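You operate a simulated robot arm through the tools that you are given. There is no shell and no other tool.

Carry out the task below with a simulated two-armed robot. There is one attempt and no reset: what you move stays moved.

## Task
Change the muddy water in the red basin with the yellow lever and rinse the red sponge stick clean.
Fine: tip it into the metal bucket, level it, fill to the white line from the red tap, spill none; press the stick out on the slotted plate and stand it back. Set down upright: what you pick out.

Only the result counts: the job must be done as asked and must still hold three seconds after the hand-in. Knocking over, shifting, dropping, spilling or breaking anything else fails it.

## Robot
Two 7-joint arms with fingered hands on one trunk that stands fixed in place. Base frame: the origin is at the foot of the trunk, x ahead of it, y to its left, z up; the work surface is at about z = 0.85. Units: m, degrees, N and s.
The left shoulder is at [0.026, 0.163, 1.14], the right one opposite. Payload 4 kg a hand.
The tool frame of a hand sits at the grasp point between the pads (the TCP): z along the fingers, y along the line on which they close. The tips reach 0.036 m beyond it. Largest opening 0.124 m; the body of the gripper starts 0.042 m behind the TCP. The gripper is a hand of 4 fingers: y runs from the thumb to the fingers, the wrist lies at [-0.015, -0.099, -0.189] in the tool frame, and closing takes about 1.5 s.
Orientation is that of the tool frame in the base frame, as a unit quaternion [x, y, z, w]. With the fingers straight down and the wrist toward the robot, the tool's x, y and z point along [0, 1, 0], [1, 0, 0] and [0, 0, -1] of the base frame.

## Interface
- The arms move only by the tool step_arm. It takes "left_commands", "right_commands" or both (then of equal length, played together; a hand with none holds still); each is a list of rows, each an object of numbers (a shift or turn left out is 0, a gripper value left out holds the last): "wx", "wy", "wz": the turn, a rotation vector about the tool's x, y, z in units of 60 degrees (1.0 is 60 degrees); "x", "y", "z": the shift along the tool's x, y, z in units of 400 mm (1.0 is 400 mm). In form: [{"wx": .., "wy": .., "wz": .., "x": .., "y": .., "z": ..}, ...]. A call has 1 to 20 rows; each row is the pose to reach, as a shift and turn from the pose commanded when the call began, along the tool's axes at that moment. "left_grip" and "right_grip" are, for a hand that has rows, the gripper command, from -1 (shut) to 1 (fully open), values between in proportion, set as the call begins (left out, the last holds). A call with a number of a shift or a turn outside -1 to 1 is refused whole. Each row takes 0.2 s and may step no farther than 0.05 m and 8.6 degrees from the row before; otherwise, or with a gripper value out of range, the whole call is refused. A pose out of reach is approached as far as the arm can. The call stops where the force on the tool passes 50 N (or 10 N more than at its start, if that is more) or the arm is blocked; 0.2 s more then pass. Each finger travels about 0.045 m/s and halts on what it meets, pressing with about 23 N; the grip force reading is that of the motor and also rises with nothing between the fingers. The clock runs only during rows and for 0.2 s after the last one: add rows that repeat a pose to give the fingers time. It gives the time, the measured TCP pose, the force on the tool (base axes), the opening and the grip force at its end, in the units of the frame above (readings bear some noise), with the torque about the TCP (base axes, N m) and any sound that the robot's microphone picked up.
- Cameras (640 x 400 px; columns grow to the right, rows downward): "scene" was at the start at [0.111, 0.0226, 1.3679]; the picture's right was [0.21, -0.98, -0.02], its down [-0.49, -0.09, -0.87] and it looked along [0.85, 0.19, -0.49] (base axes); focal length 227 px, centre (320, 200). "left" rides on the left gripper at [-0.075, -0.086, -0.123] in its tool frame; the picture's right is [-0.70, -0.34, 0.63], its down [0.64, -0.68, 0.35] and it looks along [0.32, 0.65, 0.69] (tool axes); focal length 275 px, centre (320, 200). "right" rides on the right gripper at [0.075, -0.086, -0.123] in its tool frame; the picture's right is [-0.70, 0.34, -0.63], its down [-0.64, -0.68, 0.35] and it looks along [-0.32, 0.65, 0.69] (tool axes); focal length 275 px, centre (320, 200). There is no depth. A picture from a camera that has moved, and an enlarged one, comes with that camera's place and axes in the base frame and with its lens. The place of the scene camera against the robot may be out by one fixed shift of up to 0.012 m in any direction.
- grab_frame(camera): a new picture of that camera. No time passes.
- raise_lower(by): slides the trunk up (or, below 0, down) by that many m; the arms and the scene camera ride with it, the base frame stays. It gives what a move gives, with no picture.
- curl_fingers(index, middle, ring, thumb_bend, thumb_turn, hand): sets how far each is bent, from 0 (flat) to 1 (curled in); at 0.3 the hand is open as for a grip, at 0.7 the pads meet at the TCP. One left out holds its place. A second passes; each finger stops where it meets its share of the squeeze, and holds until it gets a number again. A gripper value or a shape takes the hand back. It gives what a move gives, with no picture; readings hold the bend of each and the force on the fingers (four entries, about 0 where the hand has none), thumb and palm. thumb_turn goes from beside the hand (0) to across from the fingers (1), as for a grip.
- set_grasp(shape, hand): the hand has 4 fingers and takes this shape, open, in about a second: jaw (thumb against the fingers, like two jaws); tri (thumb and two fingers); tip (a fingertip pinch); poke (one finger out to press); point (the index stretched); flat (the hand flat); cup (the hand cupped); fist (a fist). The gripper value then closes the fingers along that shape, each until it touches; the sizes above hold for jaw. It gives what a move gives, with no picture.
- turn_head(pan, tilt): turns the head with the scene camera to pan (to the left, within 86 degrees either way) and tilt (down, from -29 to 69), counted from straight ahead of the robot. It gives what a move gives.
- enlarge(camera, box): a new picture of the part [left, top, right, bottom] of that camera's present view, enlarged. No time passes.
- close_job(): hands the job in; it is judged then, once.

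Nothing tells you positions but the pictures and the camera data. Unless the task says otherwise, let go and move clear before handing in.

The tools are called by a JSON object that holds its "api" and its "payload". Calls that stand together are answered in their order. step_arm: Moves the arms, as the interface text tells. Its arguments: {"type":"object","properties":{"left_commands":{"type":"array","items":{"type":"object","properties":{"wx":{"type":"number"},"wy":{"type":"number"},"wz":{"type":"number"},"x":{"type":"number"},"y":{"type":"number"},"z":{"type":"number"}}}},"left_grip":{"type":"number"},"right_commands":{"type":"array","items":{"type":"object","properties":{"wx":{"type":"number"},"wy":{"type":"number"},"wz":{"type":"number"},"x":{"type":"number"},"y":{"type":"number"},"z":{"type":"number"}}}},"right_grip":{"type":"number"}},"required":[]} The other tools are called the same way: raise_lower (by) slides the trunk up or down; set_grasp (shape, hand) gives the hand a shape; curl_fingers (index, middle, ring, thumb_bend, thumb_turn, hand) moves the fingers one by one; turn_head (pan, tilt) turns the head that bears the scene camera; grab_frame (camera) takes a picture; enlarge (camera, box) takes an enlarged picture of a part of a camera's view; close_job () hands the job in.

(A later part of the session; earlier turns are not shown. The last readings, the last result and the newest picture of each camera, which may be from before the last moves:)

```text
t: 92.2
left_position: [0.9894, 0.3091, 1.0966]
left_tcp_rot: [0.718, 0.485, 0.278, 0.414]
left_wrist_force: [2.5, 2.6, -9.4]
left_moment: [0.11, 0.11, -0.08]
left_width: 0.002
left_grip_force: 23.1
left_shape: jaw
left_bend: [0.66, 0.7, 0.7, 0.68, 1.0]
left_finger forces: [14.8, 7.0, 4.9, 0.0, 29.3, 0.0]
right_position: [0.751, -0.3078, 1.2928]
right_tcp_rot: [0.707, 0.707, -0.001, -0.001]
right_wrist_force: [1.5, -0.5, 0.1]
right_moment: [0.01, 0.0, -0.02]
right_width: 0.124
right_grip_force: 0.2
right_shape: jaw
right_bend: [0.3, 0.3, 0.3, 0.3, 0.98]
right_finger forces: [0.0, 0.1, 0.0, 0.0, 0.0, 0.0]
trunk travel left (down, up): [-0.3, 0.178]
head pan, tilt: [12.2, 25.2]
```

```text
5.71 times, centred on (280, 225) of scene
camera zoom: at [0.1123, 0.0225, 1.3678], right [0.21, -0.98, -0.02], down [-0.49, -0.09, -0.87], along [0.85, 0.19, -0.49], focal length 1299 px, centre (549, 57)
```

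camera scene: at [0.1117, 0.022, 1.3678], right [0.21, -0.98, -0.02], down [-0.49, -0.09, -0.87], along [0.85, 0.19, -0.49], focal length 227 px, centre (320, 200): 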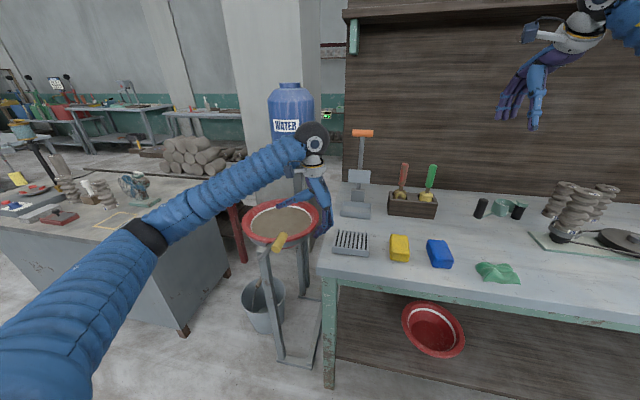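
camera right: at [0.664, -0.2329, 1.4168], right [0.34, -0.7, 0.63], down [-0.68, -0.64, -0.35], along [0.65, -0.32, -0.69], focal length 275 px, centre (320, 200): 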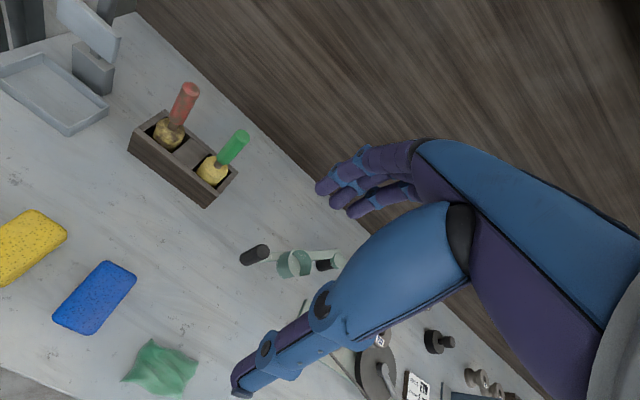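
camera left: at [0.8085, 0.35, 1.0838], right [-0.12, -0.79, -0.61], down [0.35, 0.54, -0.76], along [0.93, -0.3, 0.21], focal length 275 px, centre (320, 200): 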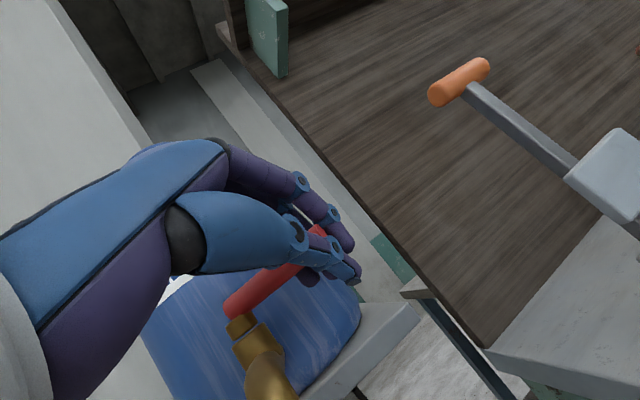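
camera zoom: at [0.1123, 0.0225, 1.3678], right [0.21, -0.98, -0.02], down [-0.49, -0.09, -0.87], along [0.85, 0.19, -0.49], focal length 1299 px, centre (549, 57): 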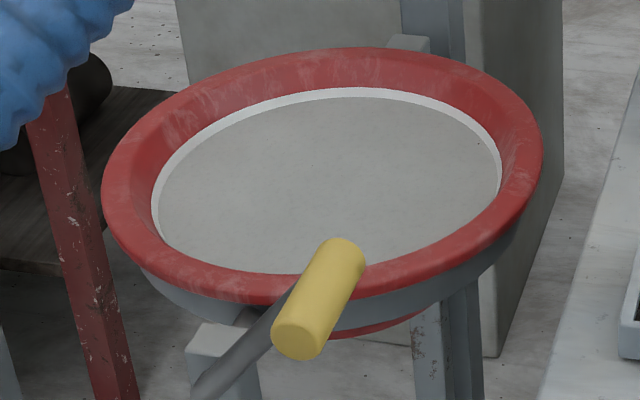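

The level is now at mid-band, same as the original. I'll swing the handle on to its fully closed position in small steps, checking forces.

{"api": "step_arm", "payload": {"left_commands": [{"wy": 0.0361, "wz": -0.0208, "x": 0.0002, "y": 0.004, "z": 0.007}, {"wy": 0.0722, "wz": -0.0417, "x": 0.0006, "y": 0.0081, "z": 0.014}]}}

{"api": "enlarge", "payload": {"camera": "scene", "box": [270, 130, 320, 180]}}

{"api": "grab_frame", "payload": {"camera": "left"}}

```text
t: 92.8
left_position: [0.9946, 0.3081, 1.0965]
left_tcp_rot: [0.696, 0.515, 0.296, 0.402]
left_wrist_force: [2.0, -1.6, -11.4]
left_moment: [0.13, 0.14, -0.15]
left_width: 0.0022
left_grip_force: 22.8
left_shape: jaw
left_bend: [0.66, 0.7, 0.7, 0.68, 1.0]
left_finger forces: [14.9, 7.0, 5.4, 0.0, 30.4, 0.0]
right_position: [0.7513, -0.3084, 1.2922]
right_tcp_rot: [0.708, 0.707, 0.0, 0.0]
right_wrist_force: [-1.0, -1.0, -0.1]
right_moment: [-0.03, 0.0, -0.01]
right_width: 0.1238
right_grip_force: 0.0
right_shape: jaw
right_bend: [0.3, 0.3, 0.3, 0.3, 0.98]
right_finger forces: [0.0, 0.1, 0.0, 0.1, 0.0, 0.1]
trunk travel left (down, up): [-0.3, 0.178]
head pan, tilt: [12.2, 25.2]
```

```text
8.00 times, centred on (295, 155) of scene
camera zoom: at [0.1123, 0.0228, 1.3678], right [0.21, -0.98, -0.02], down [-0.49, -0.09, -0.87], along [0.85, 0.19, -0.49], focal length 1819 px, centre (520, 560)
```

zoom: 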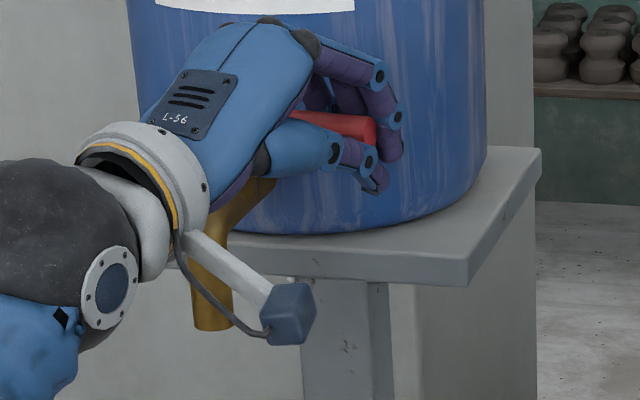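

```text
taken
camera left: at [0.8312, 0.2799, 1.084], right [0.16, -0.78, -0.61], down [0.15, 0.63, -0.76], along [0.98, 0.03, 0.21], focal length 275 px, centre (320, 200)
```

left: 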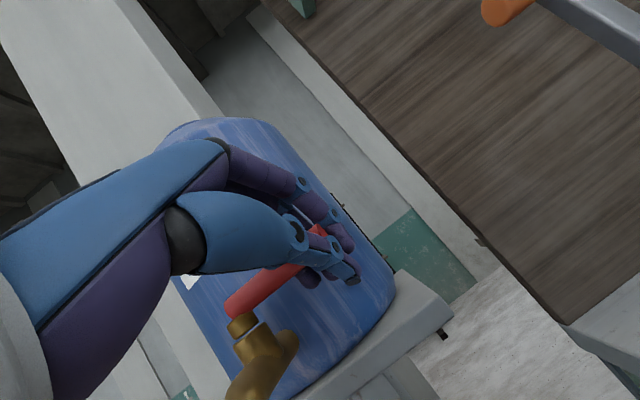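

The handle keeps following. I'll continue 5° more while easing down 3 mm to relieve the thumb load.

{"api": "step_arm", "payload": {"left_commands": [{"wy": 0.0361, "wz": -0.0208, "x": 0.0002, "y": 0.0007, "z": 0.0088}, {"wy": 0.0722, "wz": -0.0417, "x": 0.0004, "y": 0.0014, "z": 0.0175}]}}

{"api": "enlarge", "payload": {"camera": "scene", "box": [270, 130, 320, 180]}}

```text
t: 93.4
left_position: [1.0007, 0.3049, 1.0966]
left_tcp_rot: [0.672, 0.546, 0.315, 0.389]
left_wrist_force: [2.6, -2.8, -0.2]
left_moment: [0.11, -0.09, -0.22]
left_width: 0.0015
left_grip_force: 23.4
left_shape: jaw
left_bend: [0.66, 0.7, 0.7, 0.73, 1.0]
left_finger forces: [15.6, 8.0, 5.9, 0.0, 25.9, 0.0]
right_position: [0.7504, -0.3094, 1.2939]
right_tcp_rot: [0.707, 0.708, -0.001, 0.0]
right_wrist_force: [0.5, 0.6, 0.0]
right_moment: [-0.01, -0.03, 0.02]
right_width: 0.1237
right_grip_force: 0.1
right_shape: jaw
right_bend: [0.3, 0.3, 0.3, 0.3, 0.98]
right_finger forces: [0.1, 0.1, 0.0, 0.1, 0.0, 0.2]
trunk travel left (down, up): [-0.3, 0.178]
head pan, tilt: [12.2, 25.2]
```

```text
8.00 times, centred on (295, 155) of scene
camera zoom: at [0.1113, 0.0222, 1.3681], right [0.21, -0.98, -0.02], down [-0.49, -0.09, -0.87], along [0.85, 0.19, -0.49], focal length 1819 px, centre (520, 560)
```

zoom: 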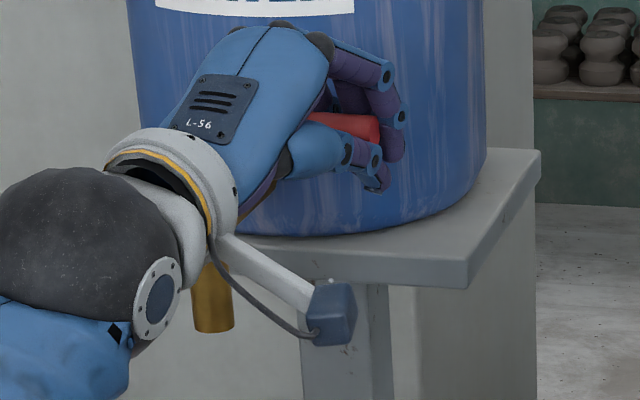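

The handle's free end is within 2–3 mm of its original place. I'll nudge it one more small step and check the force for the stop.

{"api": "step_arm", "payload": {"left_commands": [{"wy": 0.0241, "wz": -0.0139, "x": 0.0002, "y": 0.0027, "z": 0.0046}, {"wy": 0.0481, "wz": -0.0278, "x": 0.0004, "y": 0.0053, "z": 0.0092}]}}

{"api": "enlarge", "payload": {"camera": "scene", "box": [270, 130, 320, 180]}}

{"api": "grab_frame", "payload": {"camera": "left"}}

```text
t: 94.0
left_position: [1.0044, 0.3045, 1.0957]
left_tcp_rot: [0.657, 0.564, 0.326, 0.379]
left_wrist_force: [3.1, -2.7, 3.6]
left_moment: [0.13, -0.13, -0.27]
left_width: 0.0014
left_grip_force: 23.3
left_shape: jaw
left_bend: [0.66, 0.7, 0.7, 0.74, 1.0]
left_finger forces: [15.2, 8.2, 6.2, 0.1, 24.9, 0.1]
right_position: [0.7492, -0.3092, 1.2933]
right_tcp_rot: [0.707, 0.707, 0.0, 0.001]
right_wrist_force: [0.0, 0.0, -0.4]
right_moment: [0.03, 0.02, -0.03]
right_width: 0.124
right_grip_force: 0.0
right_shape: jaw
right_bend: [0.3, 0.3, 0.3, 0.3, 0.98]
right_finger forces: [0.1, 0.0, 0.0, 0.0, 0.0, 0.0]
trunk travel left (down, up): [-0.3, 0.178]
head pan, tilt: [12.2, 25.2]
```

```text
8.00 times, centred on (295, 155) of scene
camera zoom: at [0.111, 0.022, 1.368], right [0.21, -0.98, -0.02], down [-0.49, -0.09, -0.87], along [0.85, 0.19, -0.49], focal length 1819 px, centre (520, 560)
```

zoom: 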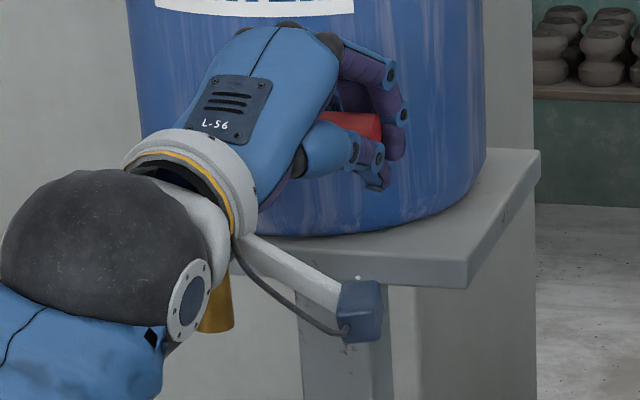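

```text
taken
camera left: at [0.8454, 0.2538, 1.0821], right [0.27, -0.75, -0.61], down [0.06, 0.64, -0.76], along [0.96, 0.17, 0.22], focal length 275 px, centre (320, 200)
```

left: 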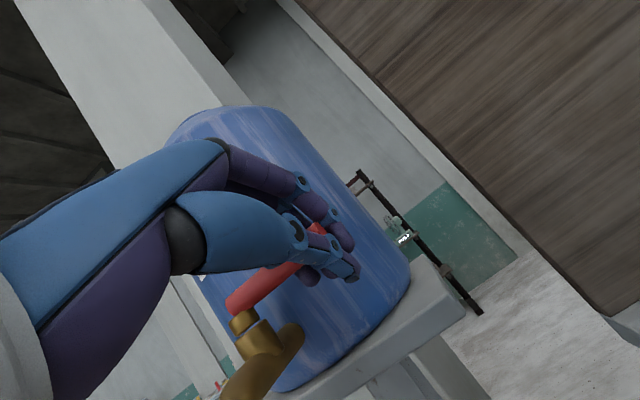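

It looks closed. I'll give one last small nudge and then open the hand.

{"api": "step_arm", "payload": {"left_commands": [{"wy": 0.0433, "wz": -0.025, "x": 0.0002, "y": 0.004, "z": 0.008}]}}

{"api": "step_arm", "payload": {"left_commands": [{"z": 0}, {"z": 0}, {"z": 0}, {"z": 0}, {"z": 0}], "left_grip": 0.0}}

{"api": "enlarge", "payload": {"camera": "scene", "box": [270, 130, 320, 180]}}

{"api": "grab_frame", "payload": {"camera": "left"}}

```text
t: 94.4
left_position: [1.0061, 0.3042, 1.0948]
left_tcp_rot: [0.642, 0.582, 0.336, 0.37]
left_wrist_force: [-4.6, -4.0, 1.4]
left_moment: [0.09, -0.08, -0.36]
left_width: 0.0014
left_grip_force: 23.0
left_shape: jaw
left_bend: [0.66, 0.7, 0.7, 0.73, 1.0]
left_finger forces: [13.6, 7.2, 6.6, 0.0, 29.2, 0.0]
right_position: [0.7487, -0.3081, 1.293]
right_tcp_rot: [0.707, 0.707, 0.0, 0.0]
right_wrist_force: [-0.7, 0.0, 0.0]
right_moment: [-0.03, 0.01, 0.01]
right_width: 0.1236
right_grip_force: 0.1
right_shape: jaw
right_bend: [0.3, 0.3, 0.3, 0.3, 0.98]
right_finger forces: [0.0, 0.1, 0.1, 0.0, 0.0, 0.0]
trunk travel left (down, up): [-0.3, 0.178]
head pan, tilt: [12.2, 25.2]
```

```text
t: 95.6
left_position: [1.0065, 0.3043, 1.0949]
left_tcp_rot: [0.642, 0.581, 0.335, 0.371]
left_wrist_force: [0.4, 0.4, 0.4]
left_moment: [0.02, 0.01, -0.02]
left_width: 0.0615
left_grip_force: 0.0
left_shape: jaw
left_bend: [0.42, 0.46, 0.44, 0.56, 1.0]
left_finger forces: [0.0, 0.1, 0.0, 0.0, 0.1, 0.0]
right_position: [0.7496, -0.3079, 1.2943]
right_tcp_rot: [0.707, 0.707, 0.0, -0.001]
right_wrist_force: [0.0, 1.2, 0.1]
right_moment: [0.02, -0.01, 0.02]
right_width: 0.1237
right_grip_force: 0.0
right_shape: jaw
right_bend: [0.3, 0.3, 0.3, 0.3, 0.98]
right_finger forces: [0.1, 0.1, 0.0, 0.0, 0.1, 0.0]
trunk travel left (down, up): [-0.3, 0.178]
head pan, tilt: [12.2, 25.2]
```

```text
8.00 times, centred on (295, 155) of scene
camera zoom: at [0.1111, 0.0225, 1.368], right [0.21, -0.98, -0.02], down [-0.49, -0.09, -0.87], along [0.85, 0.19, -0.49], focal length 1819 px, centre (520, 560)
```

zoom: 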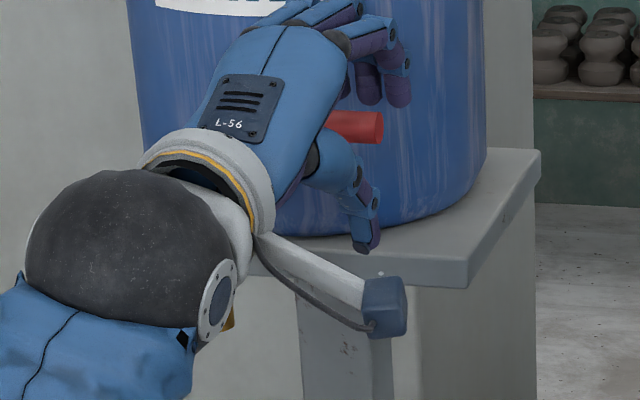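

```text
taken
camera left: at [0.8522, 0.2458, 1.0819], right [0.31, -0.73, -0.61], down [0.02, 0.65, -0.76], along [0.95, 0.22, 0.22], focal length 275 px, centre (320, 200)
```

left: 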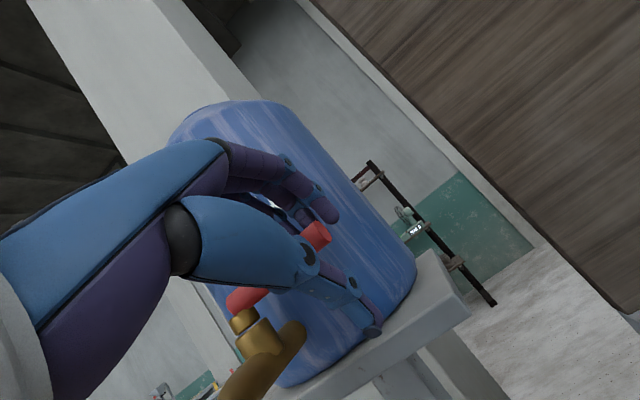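

The tap handle is closed and free. I'll withdraw the hand straight back.

{"api": "step_arm", "payload": {"left_commands": [{"z": -0.03}, {"z": -0.06}, {"z": -0.1}, {"z": -0.14}, {"z": -0.2}, {"z": -0.27}, {"z": -0.35}, {"z": -0.44}]}}

{"api": "enlarge", "payload": {"camera": "scene", "box": [240, 120, 340, 260]}}

{"api": "enlarge", "payload": {"camera": "scene", "box": [260, 130, 324, 170]}}

```text
t: 97.4
left_position: [0.8534, 0.3195, 1.1844]
left_tcp_rot: [0.642, 0.581, 0.336, 0.371]
left_wrist_force: [-0.2, 0.3, -0.4]
left_moment: [-0.01, 0.01, 0.01]
left_width: 0.0618
left_grip_force: 0.0
left_shape: jaw
left_bend: [0.42, 0.46, 0.44, 0.56, 1.0]
left_finger forces: [0.0, 0.0, 0.0, 0.0, 0.1, 0.0]
right_position: [0.7491, -0.3087, 1.2942]
right_tcp_rot: [0.707, 0.707, 0.0, 0.0]
right_wrist_force: [-0.3, 0.2, 0.3]
right_moment: [-0.02, -0.02, 0.0]
right_width: 0.1235
right_grip_force: 0.0
right_shape: jaw
right_bend: [0.3, 0.3, 0.3, 0.3, 0.98]
right_finger forces: [0.1, 0.0, 0.0, 0.0, 0.1, 0.1]
trunk travel left (down, up): [-0.3, 0.178]
head pan, tilt: [12.2, 25.2]
```

```text
2.86 times, centred on (290, 190) of scene
camera zoom: at [0.1103, 0.0227, 1.3681], right [0.21, -0.98, -0.02], down [-0.48, -0.09, -0.87], along [0.85, 0.19, -0.49], focal length 650 px, centre (406, 229)
```

zoom: 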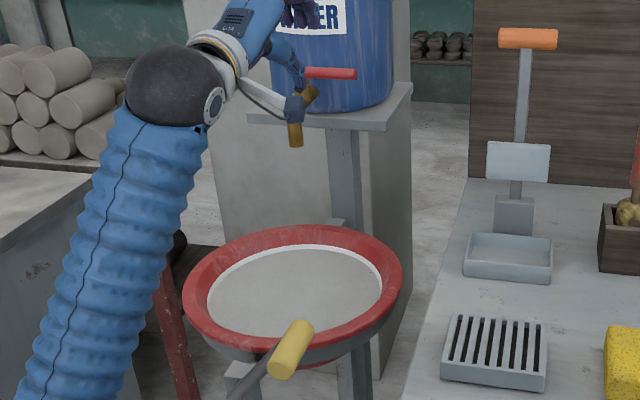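

```text
10.00 times, centred on (292, 150) of scene
camera zoom: at [0.1103, 0.0227, 1.3681], right [0.21, -0.98, -0.02], down [-0.48, -0.09, -0.87], along [0.85, 0.19, -0.49], focal length 2274 px, centre (600, 700)
```

zoom: 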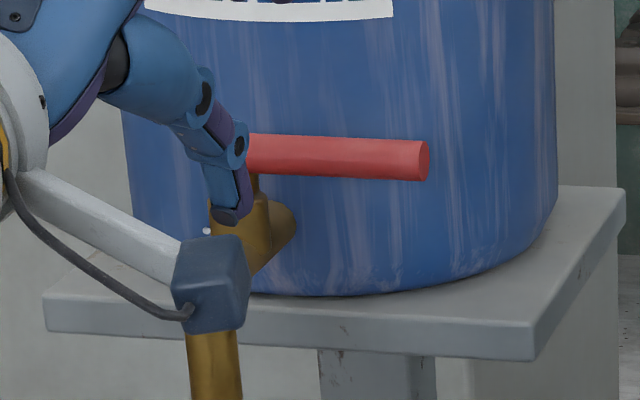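

The tap is fully closed, in its original position, and the basin is filled with clean water to the line. I'll park the left arm out of the way at the upper left.

{"api": "step_arm", "payload": {"left_commands": [{"x": 0.051, "y": -0.027, "z": -0.0746}, {"x": 0.102, "y": -0.054, "z": -0.149}, {"x": 0.153, "y": -0.0815, "z": -0.2238}, {"x": 0.204, "y": -0.109, "z": -0.298}, {"x": 0.255, "y": -0.136, "z": -0.373}, {"x": 0.3065, "y": -0.163, "z": -0.4475}, {"x": 0.358, "y": -0.19, "z": -0.522}, {"x": 0.409, "y": -0.217, "z": -0.597}, {"x": 0.46, "y": -0.2445, "z": -0.671}, {"x": 0.511, "y": -0.272, "z": -0.746}, {"x": 0.562, "y": -0.299, "z": -0.82}, {"x": 0.613, "y": -0.326, "z": -0.895}], "left_grip": 0.0}}

{"api": "grab_frame", "payload": {"camera": "scene"}}

{"api": "grab_frame", "payload": {"camera": "right"}}

```text
t: 100.0
left_position: [0.5053, 0.6027, 1.2492]
left_tcp_rot: [0.642, 0.581, 0.335, 0.371]
left_wrist_force: [-0.3, 0.3, 0.8]
left_moment: [-0.01, -0.01, 0.02]
left_width: 0.0617
left_grip_force: 0.0
left_shape: jaw
left_bend: [0.42, 0.46, 0.44, 0.56, 1.0]
left_finger forces: [0.1, 0.1, 0.0, 0.0, 0.1, 0.0]
right_position: [0.7479, -0.3077, 1.2938]
right_tcp_rot: [0.707, 0.707, 0.0, 0.0]
right_wrist_force: [-0.3, 0.2, -0.2]
right_moment: [-0.01, -0.03, -0.01]
right_width: 0.1236
right_grip_force: 0.1
right_shape: jaw
right_bend: [0.3, 0.3, 0.3, 0.3, 0.98]
right_finger forces: [0.1, 0.1, 0.2, 0.0, 0.0, 0.0]
trunk travel left (down, up): [-0.3, 0.178]
head pan, tilt: [12.2, 25.2]
```

```text
taken
camera scene: at [0.1103, 0.023, 1.368], right [0.21, -0.98, -0.02], down [-0.48, -0.09, -0.87], along [0.85, 0.19, -0.49], focal length 227 px, centre (320, 200)
```

scene: 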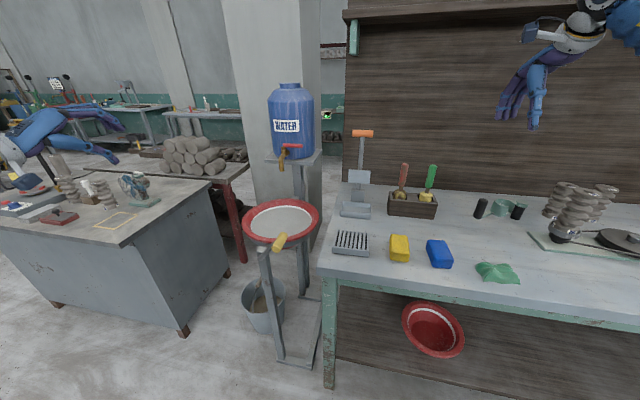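

```text
taken
camera right: at [0.663, -0.2329, 1.4174], right [0.34, -0.7, 0.63], down [-0.68, -0.64, -0.35], along [0.65, -0.32, -0.69], focal length 275 px, centre (320, 200)
```

right: 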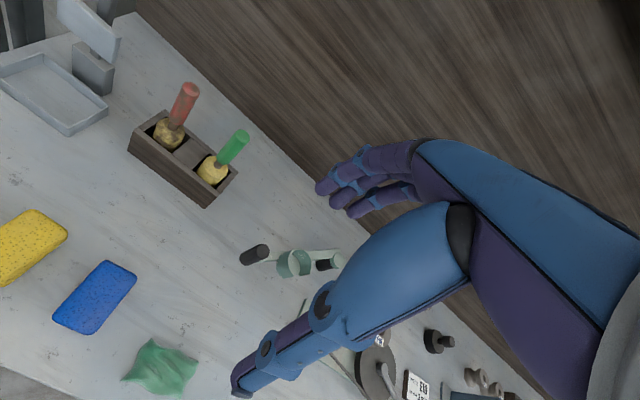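

The left arm is clear. Now I'll examine the stick box closely from both cameras.

{"api": "enlarge", "payload": {"camera": "right", "box": [110, 60, 270, 220]}}

{"api": "enlarge", "payload": {"camera": "scene", "box": [376, 150, 450, 224]}}

```text
2.50 times, centred on (190, 140) of right
camera zoom: at [0.663, -0.2329, 1.4174], right [0.34, -0.7, 0.63], down [-0.68, -0.64, -0.35], along [0.65, -0.32, -0.69], focal length 688 px, centre (645, 350)
```

zoom: 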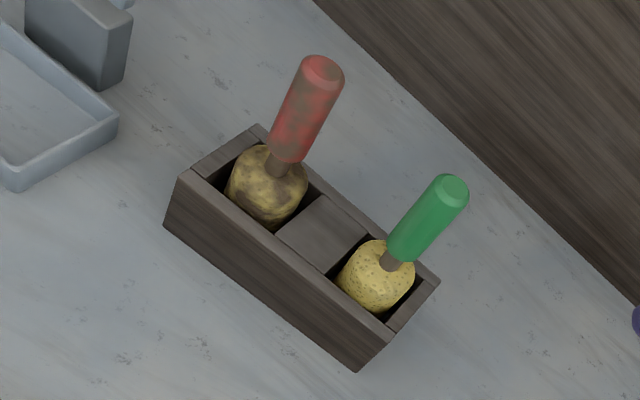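

```text
5.41 times, centred on (413, 187) of scene
camera zoom: at [0.1103, 0.023, 1.368], right [0.21, -0.98, -0.02], down [-0.48, -0.09, -0.87], along [0.85, 0.19, -0.49], focal length 1229 px, centre (-183, 270)
```

zoom: 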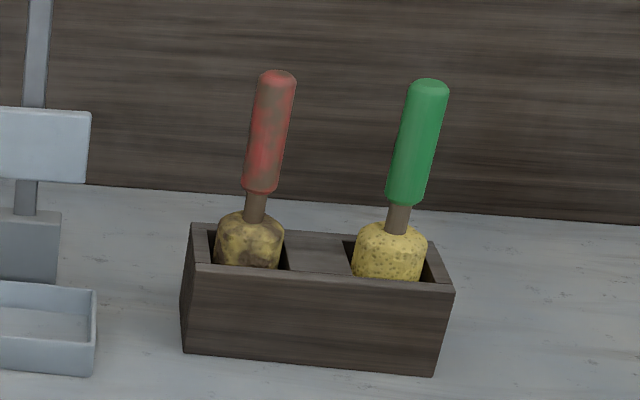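

The stick's red handle is about 0.03 m thick, running from z ≈ 0.967 to 1.062 at (0.987, −0.119). The green one is 0.10 m to its right. I'll turn the right hand so it closes horizontally around the handle, starting with yaw.

{"api": "step_arm", "payload": {"right_commands": [{"wz": 0.1428}, {"wz": 0.2857}, {"wz": 0.4285}, {"wz": 0.5714}, {"wz": 0.7142}, {"wz": 0.857}, {"wz": 1.0}], "right_grip": 1}}

```text
t: 101.6
left_position: [0.5047, 0.6025, 1.2492]
left_tcp_rot: [0.642, 0.582, 0.335, 0.371]
left_wrist_force: [0.7, 0.1, -0.1]
left_moment: [0.03, 0.01, 0.0]
left_width: 0.0616
left_grip_force: 0.0
left_shape: jaw
left_bend: [0.42, 0.46, 0.44, 0.56, 1.0]
left_finger forces: [0.1, 0.0, 0.0, 0.0, 0.0, 0.1]
right_position: [0.7496, -0.3068, 1.2936]
right_tcp_rot: [0.966, 0.258, 0.0, 0.0]
right_wrist_force: [-1.3, 0.7, 1.4]
right_moment: [-0.01, -0.01, -0.03]
right_width: 0.1238
right_grip_force: 0.0
right_shape: jaw
right_bend: [0.3, 0.3, 0.3, 0.3, 0.98]
right_finger forces: [0.0, 0.0, 0.1, 0.0, 0.0, 0.0]
trunk travel left (down, up): [-0.3, 0.178]
head pan, tilt: [12.2, 25.2]
```

The yaw was reached. Now I'll pitch the hand up 50° while moving to a standoff in front of the red stick.

{"api": "step_arm", "payload": {"right_commands": [{"wy": 0.119, "x": 0.0714, "y": -0.0156, "z": 0.0641}, {"wy": 0.2381, "x": 0.1429, "y": -0.0311, "z": 0.1283}, {"wy": 0.3571, "x": 0.2143, "y": -0.0467, "z": 0.1924}, {"wy": 0.4762, "x": 0.2857, "y": -0.0623, "z": 0.2566}, {"wy": 0.5952, "x": 0.3571, "y": -0.0779, "z": 0.3207}, {"wy": 0.7143, "x": 0.4286, "y": -0.0934, "z": 0.3849}, {"wy": 0.8333, "x": 0.5, "y": -0.109, "z": 0.449}], "right_grip": 0.3}}

{"api": "grab_frame", "payload": {"camera": "right"}}

{"api": "grab_frame", "payload": {"camera": "scene"}}

```text
t: 103.2
left_position: [0.5081, 0.6024, 1.2494]
left_tcp_rot: [0.642, 0.582, 0.335, 0.37]
left_wrist_force: [0.6, -0.2, -0.3]
left_moment: [0.02, -0.01, -0.01]
left_width: 0.0617
left_grip_force: 0.0
left_shape: jaw
left_bend: [0.42, 0.46, 0.44, 0.56, 1.0]
left_finger forces: [0.0, 0.0, 0.0, 0.0, 0.0, 0.1]
right_position: [0.9024, -0.1682, 1.1123]
right_tcp_rot: [0.875, 0.234, 0.409, -0.109]
right_wrist_force: [0.5, 0.0, 0.3]
right_moment: [0.01, -0.01, 0.02]
right_width: 0.0809
right_grip_force: 0.0
right_shape: jaw
right_bend: [0.36, 0.4, 0.38, 0.51, 0.99]
right_finger forces: [0.1, 0.1, 0.0, 0.0, 0.1, 0.1]
trunk travel left (down, up): [-0.3, 0.178]
head pan, tilt: [12.2, 25.2]
```

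```text
taken
camera right: at [0.8199, -0.1175, 1.2497], right [-0.64, -0.76, -0.13], down [-0.47, 0.52, -0.72], along [0.61, -0.4, -0.69], focal length 275 px, centre (320, 200)
```

right: 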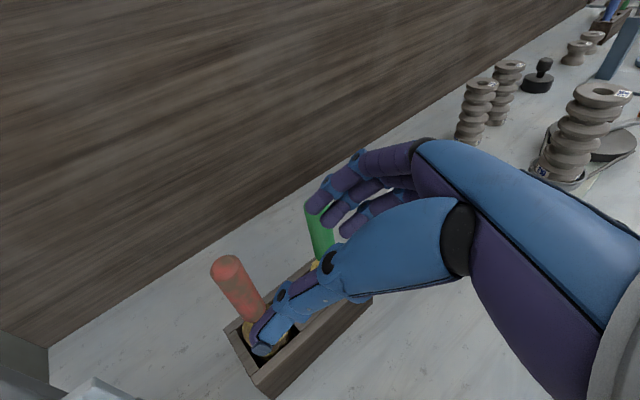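

```text
taken
camera scene: at [0.1121, 0.0228, 1.3677], right [0.21, -0.98, -0.02], down [-0.49, -0.09, -0.87], along [0.85, 0.19, -0.49], focal length 227 px, centre (320, 200)
```

scene: 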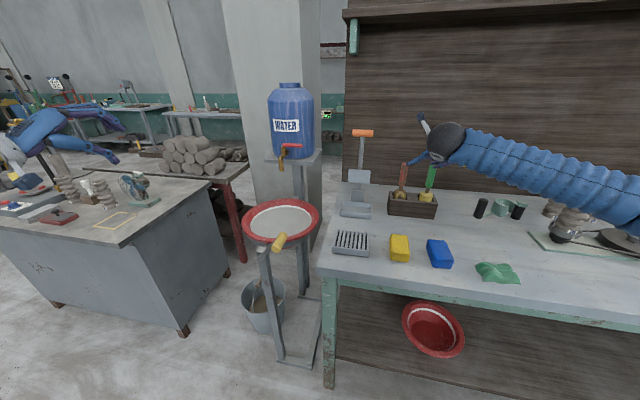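

The pose was achieved, and the red handle is on the approach line. I'll advance 70 mm and check the alignment.

{"api": "step_arm", "payload": {"right_commands": [{"z": 0.045, "x": -0.004}, {"z": 0.09, "x": -0.008}, {"z": 0.135, "x": -0.011}, {"z": 0.18, "x": -0.014}]}}

{"api": "grab_frame", "payload": {"camera": "right"}}

{"api": "enlarge", "payload": {"camera": "scene", "box": [370, 120, 470, 230]}}

```text
t: 104.2
left_position: [0.5059, 0.6024, 1.2485]
left_tcp_rot: [0.641, 0.582, 0.337, 0.37]
left_wrist_force: [0.2, 0.0, -0.3]
left_moment: [0.01, 0.02, -0.01]
left_width: 0.0617
left_grip_force: 0.0
left_shape: jaw
left_bend: [0.42, 0.46, 0.44, 0.56, 1.0]
left_finger forces: [0.0, 0.0, 0.1, 0.0, 0.0, 0.0]
right_position: [0.944, -0.1453, 1.0624]
right_tcp_rot: [0.875, 0.235, 0.408, -0.109]
right_wrist_force: [-0.5, 0.2, -0.7]
right_moment: [-0.01, 0.01, 0.0]
right_width: 0.0809
right_grip_force: 0.0
right_shape: jaw
right_bend: [0.36, 0.4, 0.38, 0.51, 0.99]
right_finger forces: [0.1, 0.2, 0.0, 0.0, 0.0, 0.0]
trunk travel left (down, up): [-0.3, 0.178]
head pan, tilt: [12.2, 25.2]
```

```text
taken
camera right: at [0.8624, -0.093, 1.1987], right [-0.64, -0.76, -0.13], down [-0.47, 0.52, -0.72], along [0.61, -0.4, -0.69], focal length 275 px, centre (320, 200)
```

right: 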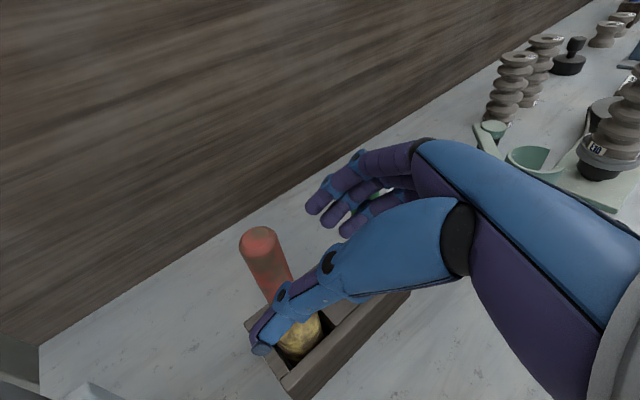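

```text
3.64 times, centred on (420, 175) of scene
camera zoom: at [0.1113, 0.0229, 1.3679], right [0.21, -0.98, -0.02], down [-0.49, -0.09, -0.87], along [0.85, 0.19, -0.49], focal length 827 px, centre (-44, 291)
```

zoom: 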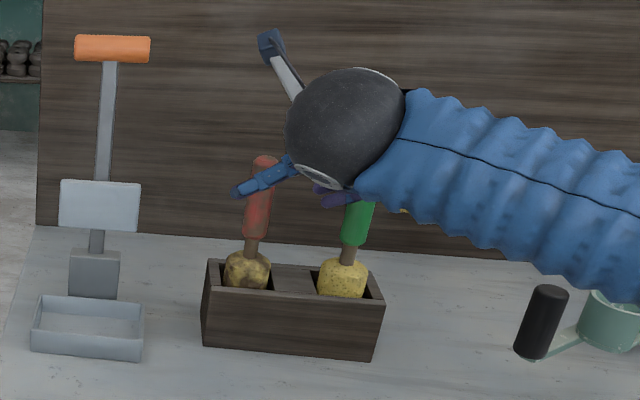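

Alignment is good. I'll advance the remaining 60 mm.

{"api": "step_arm", "payload": {"right_commands": [{"z": 0.05, "x": 0.002, "y": -0.001}, {"z": 0.1, "x": 0.004, "y": -0.002}, {"z": 0.15, "x": 0.006, "y": -0.0035}]}}

{"api": "grab_frame", "payload": {"camera": "right"}}

{"api": "enlarge", "payload": {"camera": "scene", "box": [370, 120, 470, 230]}}

```text
t: 105.0
left_position: [0.5065, 0.6034, 1.2482]
left_tcp_rot: [0.642, 0.581, 0.335, 0.371]
left_wrist_force: [0.3, 0.1, -0.2]
left_moment: [-0.01, -0.03, 0.02]
left_width: 0.0619
left_grip_force: 0.0
left_shape: jaw
left_bend: [0.42, 0.46, 0.44, 0.56, 1.0]
left_finger forces: [0.0, 0.1, 0.0, 0.1, 0.1, 0.1]
right_position: [0.987, -0.1187, 1.0243]
right_tcp_rot: [0.876, 0.234, 0.408, -0.11]
right_wrist_force: [-0.9, -0.2, -1.0]
right_moment: [-0.02, 0.0, 0.01]
right_width: 0.0811
right_grip_force: 0.0
right_shape: jaw
right_bend: [0.36, 0.4, 0.38, 0.51, 0.99]
right_finger forces: [0.0, 0.1, 0.0, 0.0, 0.0, 0.0]
trunk travel left (down, up): [-0.3, 0.178]
head pan, tilt: [12.2, 25.2]
```

```text
taken
camera right: at [0.9045, -0.0669, 1.1615], right [-0.64, -0.76, -0.12], down [-0.47, 0.52, -0.72], along [0.61, -0.4, -0.69], focal length 275 px, centre (320, 200)
```

right: 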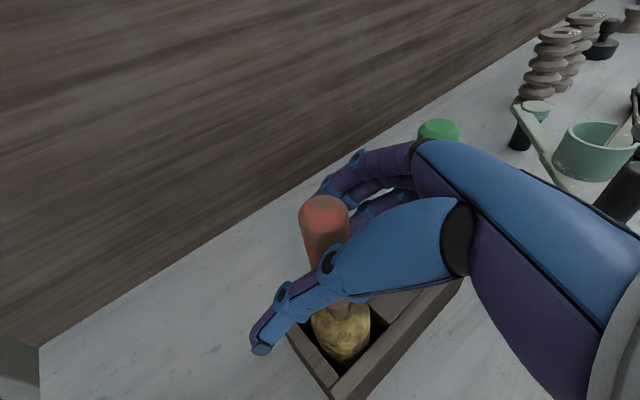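

```text
3.64 times, centred on (420, 175) of scene
camera zoom: at [0.1116, 0.0232, 1.3678], right [0.21, -0.98, -0.02], down [-0.49, -0.09, -0.87], along [0.85, 0.19, -0.49], focal length 827 px, centre (-44, 291)
```

zoom: 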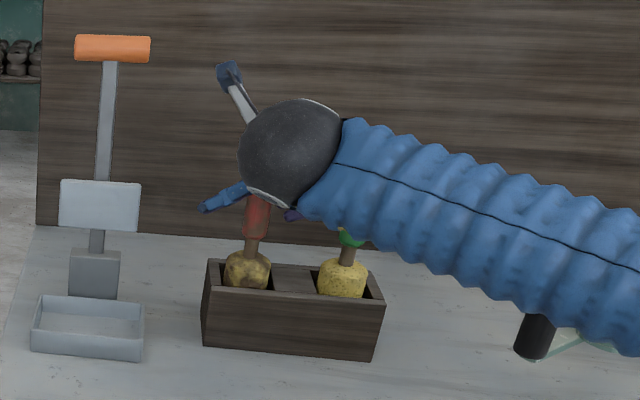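

The handle sits right at the TCP between thumb and fingers. I'll close the grip.

{"api": "step_arm", "payload": {"right_commands": [{"z": 0}, {"z": 0}, {"z": 0}, {"z": 0}, {"z": 0}, {"z": 0}, {"z": 0}], "right_grip": -1}}

{"api": "grab_frame", "payload": {"camera": "right"}}

{"api": "enlarge", "payload": {"camera": "scene", "box": [370, 120, 470, 230]}}

```text
t: 106.6
left_position: [0.5054, 0.6028, 1.2484]
left_tcp_rot: [0.642, 0.581, 0.335, 0.371]
left_wrist_force: [1.0, -0.1, 0.3]
left_moment: [-0.01, 0.03, -0.02]
left_width: 0.0618
left_grip_force: 0.2
left_shape: jaw
left_bend: [0.42, 0.46, 0.44, 0.56, 1.0]
left_finger forces: [0.0, 0.0, 0.0, 0.1, 0.0, 0.1]
right_position: [0.987, -0.1197, 1.0255]
right_tcp_rot: [0.875, 0.234, 0.409, -0.109]
right_wrist_force: [0.9, 0.5, 0.3]
right_moment: [0.05, -0.08, 0.01]
right_width: 0.0083
right_grip_force: 22.5
right_shape: jaw
right_bend: [0.7, 0.7, 0.55, 0.64, 1.0]
right_finger forces: [20.0, 5.2, 2.8, 0.1, 29.2, 0.1]
trunk travel left (down, up): [-0.3, 0.178]
head pan, tilt: [12.2, 25.2]
```

```text
taken
camera right: at [0.9038, -0.0671, 1.1624], right [-0.64, -0.76, -0.13], down [-0.47, 0.52, -0.72], along [0.61, -0.4, -0.69], focal length 275 px, centre (320, 200)
```

right: 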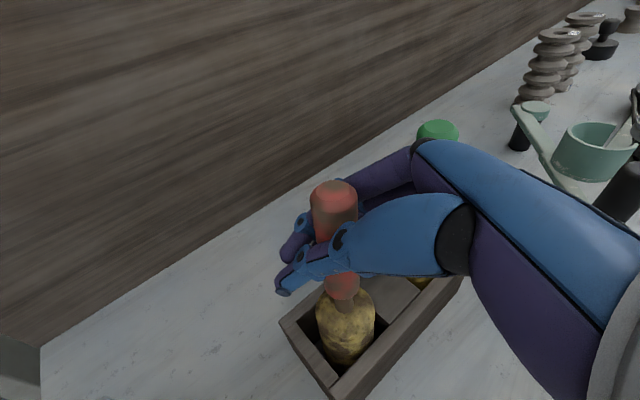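

```text
3.64 times, centred on (420, 175) of scene
camera zoom: at [0.111, 0.0228, 1.368], right [0.21, -0.98, -0.02], down [-0.49, -0.09, -0.87], along [0.85, 0.19, -0.49], focal length 827 px, centre (-44, 291)
```

zoom: 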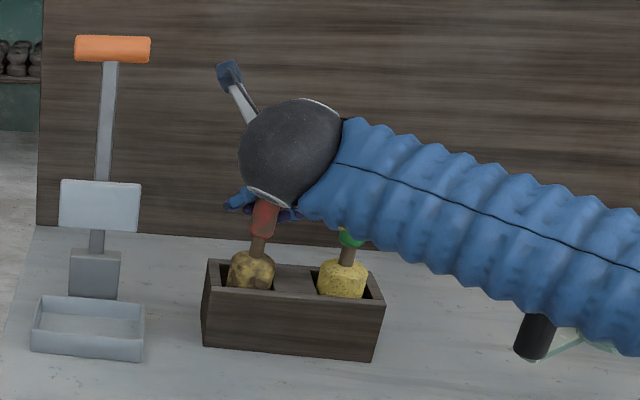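

The fingers slipped past the handle: with the hand pitched 40°, the index closed in front of it and the grip isn't sound. I'll reopen and regrasp with a flatter hand and the handle deeper in the palm.

{"api": "step_arm", "payload": {"right_commands": [{"z": 0}, {"z": 0}, {"z": 0}, {"z": 0}, {"z": 0}, {"z": 0}, {"z": 0}], "right_grip": 0.3}}

{"api": "grab_frame", "payload": {"camera": "right"}}

{"api": "enlarge", "payload": {"camera": "scene", "box": [370, 120, 470, 230]}}

```text
t: 108.2
left_position: [0.5062, 0.6031, 1.2489]
left_tcp_rot: [0.642, 0.581, 0.335, 0.371]
left_wrist_force: [0.3, -0.1, 0.2]
left_moment: [-0.01, 0.01, 0.01]
left_width: 0.0618
left_grip_force: 0.1
left_shape: jaw
left_bend: [0.42, 0.46, 0.44, 0.56, 1.0]
left_finger forces: [0.0, 0.0, 0.0, 0.0, 0.0, 0.0]
right_position: [0.9866, -0.118, 1.0256]
right_tcp_rot: [0.875, 0.235, 0.409, -0.109]
right_wrist_force: [-0.4, 0.2, 0.1]
right_moment: [-0.01, -0.01, 0.02]
right_width: 0.0804
right_grip_force: 0.0
right_shape: jaw
right_bend: [0.36, 0.4, 0.38, 0.52, 0.99]
right_finger forces: [0.1, 0.1, 0.1, 0.1, 0.0, 0.0]
trunk travel left (down, up): [-0.3, 0.178]
head pan, tilt: [12.2, 25.2]
```

```text
taken
camera right: at [0.9038, -0.0672, 1.1624], right [-0.64, -0.76, -0.13], down [-0.47, 0.52, -0.72], along [0.61, -0.4, -0.69], focal length 275 px, centre (320, 200)
```

right: 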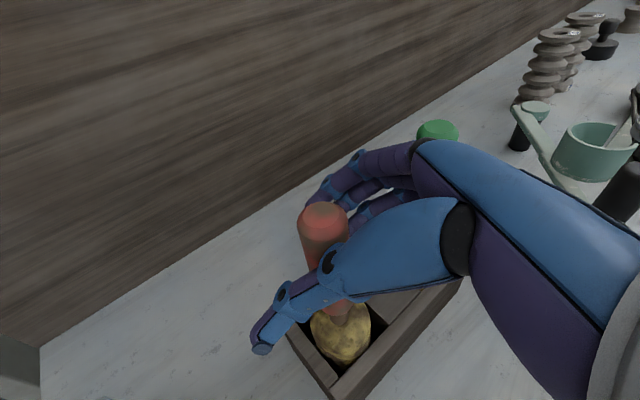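

```text
3.64 times, centred on (420, 175) of scene
camera zoom: at [0.1109, 0.0228, 1.368], right [0.21, -0.98, -0.02], down [-0.49, -0.09, -0.87], along [0.85, 0.19, -0.49], focal length 827 px, centre (-44, 291)
```

zoom: 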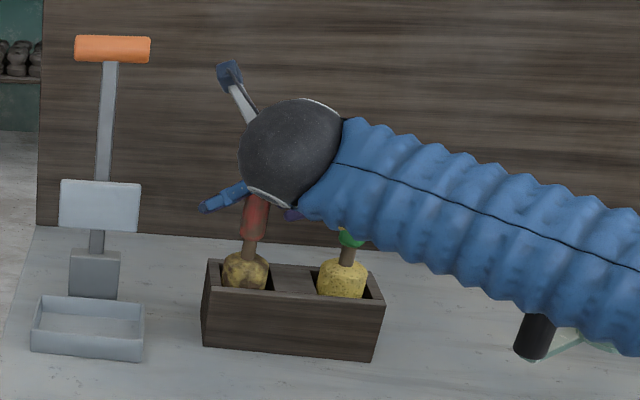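

The stick settled back upright. I'll flatten the hand to 20° pitch and move it deeper so the handle sits near the palm.

{"api": "step_arm", "payload": {"right_commands": [{"wy": 0.0833, "x": 0.008, "y": 0.0006, "z": 0.008}, {"wy": 0.1667, "x": 0.0165, "y": 0.0012, "z": 0.016}, {"wy": 0.25, "x": 0.025, "y": 0.0018, "z": 0.024}, {"wy": 0.3333, "x": 0.033, "y": 0.0025, "z": 0.032}]}}

{"api": "grab_frame", "payload": {"camera": "right"}}

{"api": "enlarge", "payload": {"camera": "scene", "box": [370, 120, 470, 230]}}

```text
t: 109.2
left_position: [0.5043, 0.6027, 1.2493]
left_tcp_rot: [0.641, 0.582, 0.335, 0.371]
left_wrist_force: [-0.5, -0.9, 0.2]
left_moment: [0.01, -0.05, 0.0]
left_width: 0.0617
left_grip_force: 0.2
left_shape: jaw
left_bend: [0.42, 0.46, 0.44, 0.56, 1.0]
left_finger forces: [0.0, 0.0, 0.0, 0.1, 0.0, 0.0]
right_position: [1.0028, -0.1091, 1.0289]
right_tcp_rot: [0.791, 0.213, 0.555, -0.148]
right_wrist_force: [0.3, -0.1, -0.1]
right_moment: [0.0, -0.01, -0.01]
right_width: 0.0805
right_grip_force: 0.0
right_shape: jaw
right_bend: [0.36, 0.4, 0.38, 0.52, 0.99]
right_finger forces: [0.0, 0.1, 0.0, 0.0, 0.0, 0.0]
trunk travel left (down, up): [-0.3, 0.178]
head pan, tilt: [12.2, 25.2]
```

```text
taken
camera right: at [0.8811, -0.0798, 1.1424], right [-0.55, -0.71, -0.44], down [-0.25, 0.64, -0.72], along [0.8, -0.29, -0.53], focal length 275 px, centre (320, 200)
```

right: 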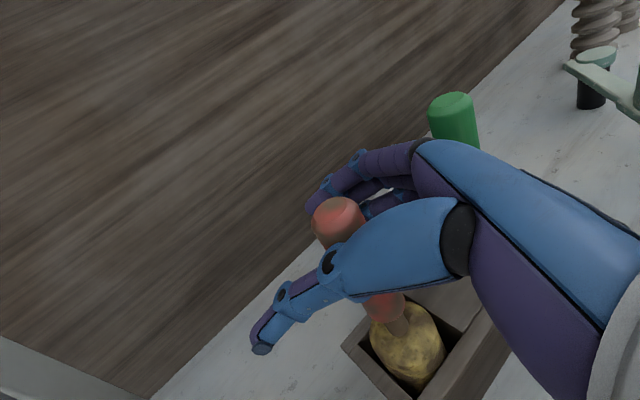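

```text
3.64 times, centred on (420, 175) of scene
camera zoom: at [0.11, 0.0241, 1.3682], right [0.21, -0.98, -0.02], down [-0.48, -0.09, -0.87], along [0.85, 0.19, -0.49], focal length 827 px, centre (-44, 291)
```

zoom: 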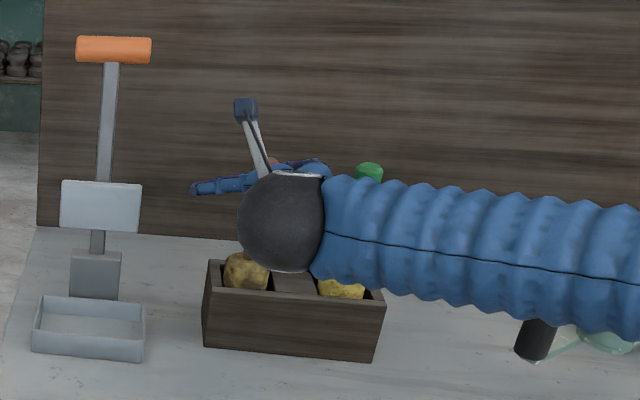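

The handle is now centred 2 cm inside the fingers, near the palm. I'll close.

{"api": "step_arm", "payload": {"right_commands": [{"z": 0}, {"z": 0}, {"z": 0}, {"z": 0}, {"z": 0}, {"z": 0}, {"z": 0}], "right_grip": -1}}

{"api": "grab_frame", "payload": {"camera": "right"}}

{"api": "enlarge", "payload": {"camera": "scene", "box": [370, 120, 470, 230]}}

```text
t: 110.8
left_position: [0.5071, 0.6022, 1.2494]
left_tcp_rot: [0.642, 0.582, 0.335, 0.37]
left_wrist_force: [-0.6, -1.2, -0.2]
left_moment: [0.0, -0.05, 0.04]
left_width: 0.0619
left_grip_force: 0.0
left_shape: jaw
left_bend: [0.42, 0.46, 0.44, 0.56, 1.0]
left_finger forces: [0.1, 0.1, 0.0, 0.0, 0.1, 0.0]
right_position: [1.0022, -0.1098, 1.0279]
right_tcp_rot: [0.792, 0.212, 0.553, -0.148]
right_wrist_force: [0.4, 2.0, -0.3]
right_moment: [0.11, 0.03, -0.03]
right_width: 0.0
right_grip_force: 23.5
right_shape: jaw
right_bend: [0.71, 0.7, 0.7, 0.73, 1.0]
right_finger forces: [12.8, 0.0, 0.1, 0.0, 13.8, 0.0]
trunk travel left (down, up): [-0.3, 0.178]
head pan, tilt: [12.2, 25.2]
```

```text
taken
camera right: at [0.8818, -0.0805, 1.1411], right [-0.55, -0.71, -0.44], down [-0.25, 0.64, -0.72], along [0.79, -0.29, -0.53], focal length 275 px, centre (320, 200)
```

right: 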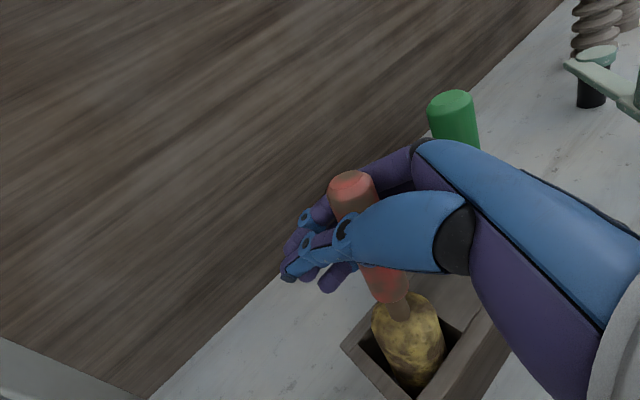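

```text
3.64 times, centred on (420, 175) of scene
camera zoom: at [0.1109, 0.0229, 1.3679], right [0.21, -0.98, -0.02], down [-0.49, -0.09, -0.87], along [0.85, 0.19, -0.49], focal length 827 px, centre (-44, 291)
```

zoom: 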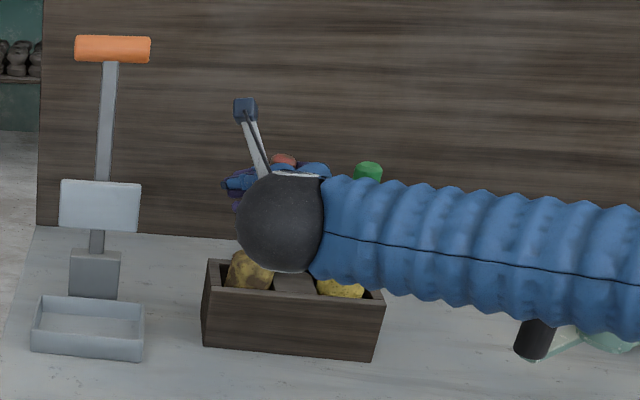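

This time the hand closed fully in front of the handle: too deep. The pads meet at the TCP, so the handle should be there or slightly beyond. I'll reopen and back off 30 mm.

{"api": "step_arm", "payload": {"right_commands": [{"z": 0}, {"z": 0}, {"z": 0}, {"z": 0}, {"z": 0}, {"z": 0}, {"z": 0}, {"z": 0}], "right_grip": 0.3}}

{"api": "step_arm", "payload": {"right_commands": [{"z": -0.025}, {"z": -0.05}, {"z": -0.075}]}}

{"api": "grab_frame", "payload": {"camera": "right"}}

{"api": "enlarge", "payload": {"camera": "scene", "box": [370, 120, 470, 230]}}

```text
t: 112.6
left_position: [0.5061, 0.6013, 1.2489]
left_tcp_rot: [0.642, 0.582, 0.335, 0.37]
left_wrist_force: [0.1, -0.1, 0.4]
left_moment: [0.01, 0.0, 0.01]
left_width: 0.062
left_grip_force: 0.1
left_shape: jaw
left_bend: [0.42, 0.46, 0.44, 0.56, 1.0]
left_finger forces: [0.1, 0.0, 0.0, 0.0, 0.0, 0.0]
right_position: [1.002, -0.1107, 1.0283]
right_tcp_rot: [0.791, 0.212, 0.554, -0.149]
right_wrist_force: [-0.6, 1.0, 0.0]
right_moment: [0.02, 0.07, -0.02]
right_width: 0.0805
right_grip_force: 0.1
right_shape: jaw
right_bend: [0.36, 0.4, 0.38, 0.52, 0.99]
right_finger forces: [0.0, 0.1, 0.1, 0.0, 0.0, 0.0]
trunk travel left (down, up): [-0.3, 0.178]
head pan, tilt: [12.2, 25.2]
```

```text
t: 113.4
left_position: [0.5047, 0.6018, 1.2506]
left_tcp_rot: [0.642, 0.582, 0.335, 0.37]
left_wrist_force: [-0.1, 1.0, -0.5]
left_moment: [-0.01, 0.03, -0.01]
left_width: 0.0619
left_grip_force: 0.2
left_shape: jaw
left_bend: [0.42, 0.46, 0.44, 0.56, 1.0]
left_finger forces: [0.0, 0.0, 0.1, 0.0, 0.0, 0.1]
right_position: [0.9768, -0.1258, 1.0391]
right_tcp_rot: [0.791, 0.212, 0.554, -0.148]
right_wrist_force: [0.1, -0.3, -0.1]
right_moment: [0.01, 0.01, 0.02]
right_width: 0.0806
right_grip_force: 0.0
right_shape: jaw
right_bend: [0.36, 0.4, 0.38, 0.52, 0.99]
right_finger forces: [0.0, 0.0, 0.1, 0.0, 0.1, 0.0]
trunk travel left (down, up): [-0.3, 0.178]
head pan, tilt: [12.2, 25.2]
```

```text
taken
camera right: at [0.8563, -0.0961, 1.1524], right [-0.55, -0.71, -0.44], down [-0.25, 0.64, -0.72], along [0.79, -0.29, -0.53], focal length 275 px, centre (320, 200)
```

right: 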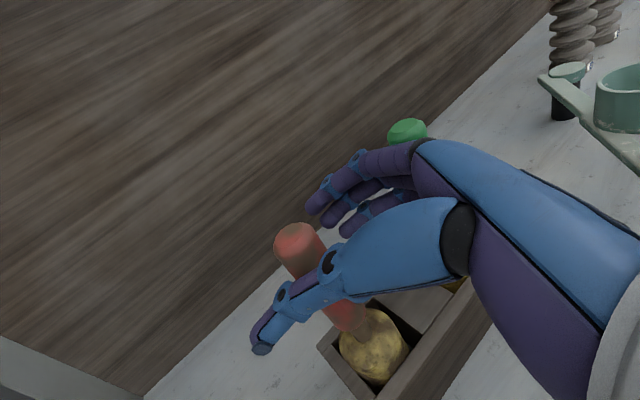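

```text
3.64 times, centred on (420, 175) of scene
camera zoom: at [0.1106, 0.0225, 1.368], right [0.21, -0.98, -0.02], down [-0.49, -0.09, -0.87], along [0.85, 0.19, -0.49], focal length 827 px, centre (-44, 291)
```

zoom: 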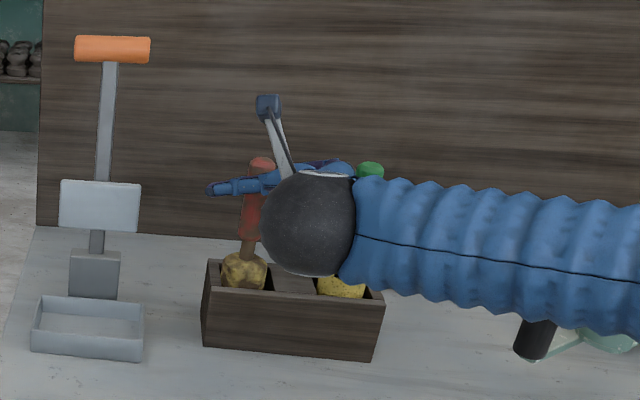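

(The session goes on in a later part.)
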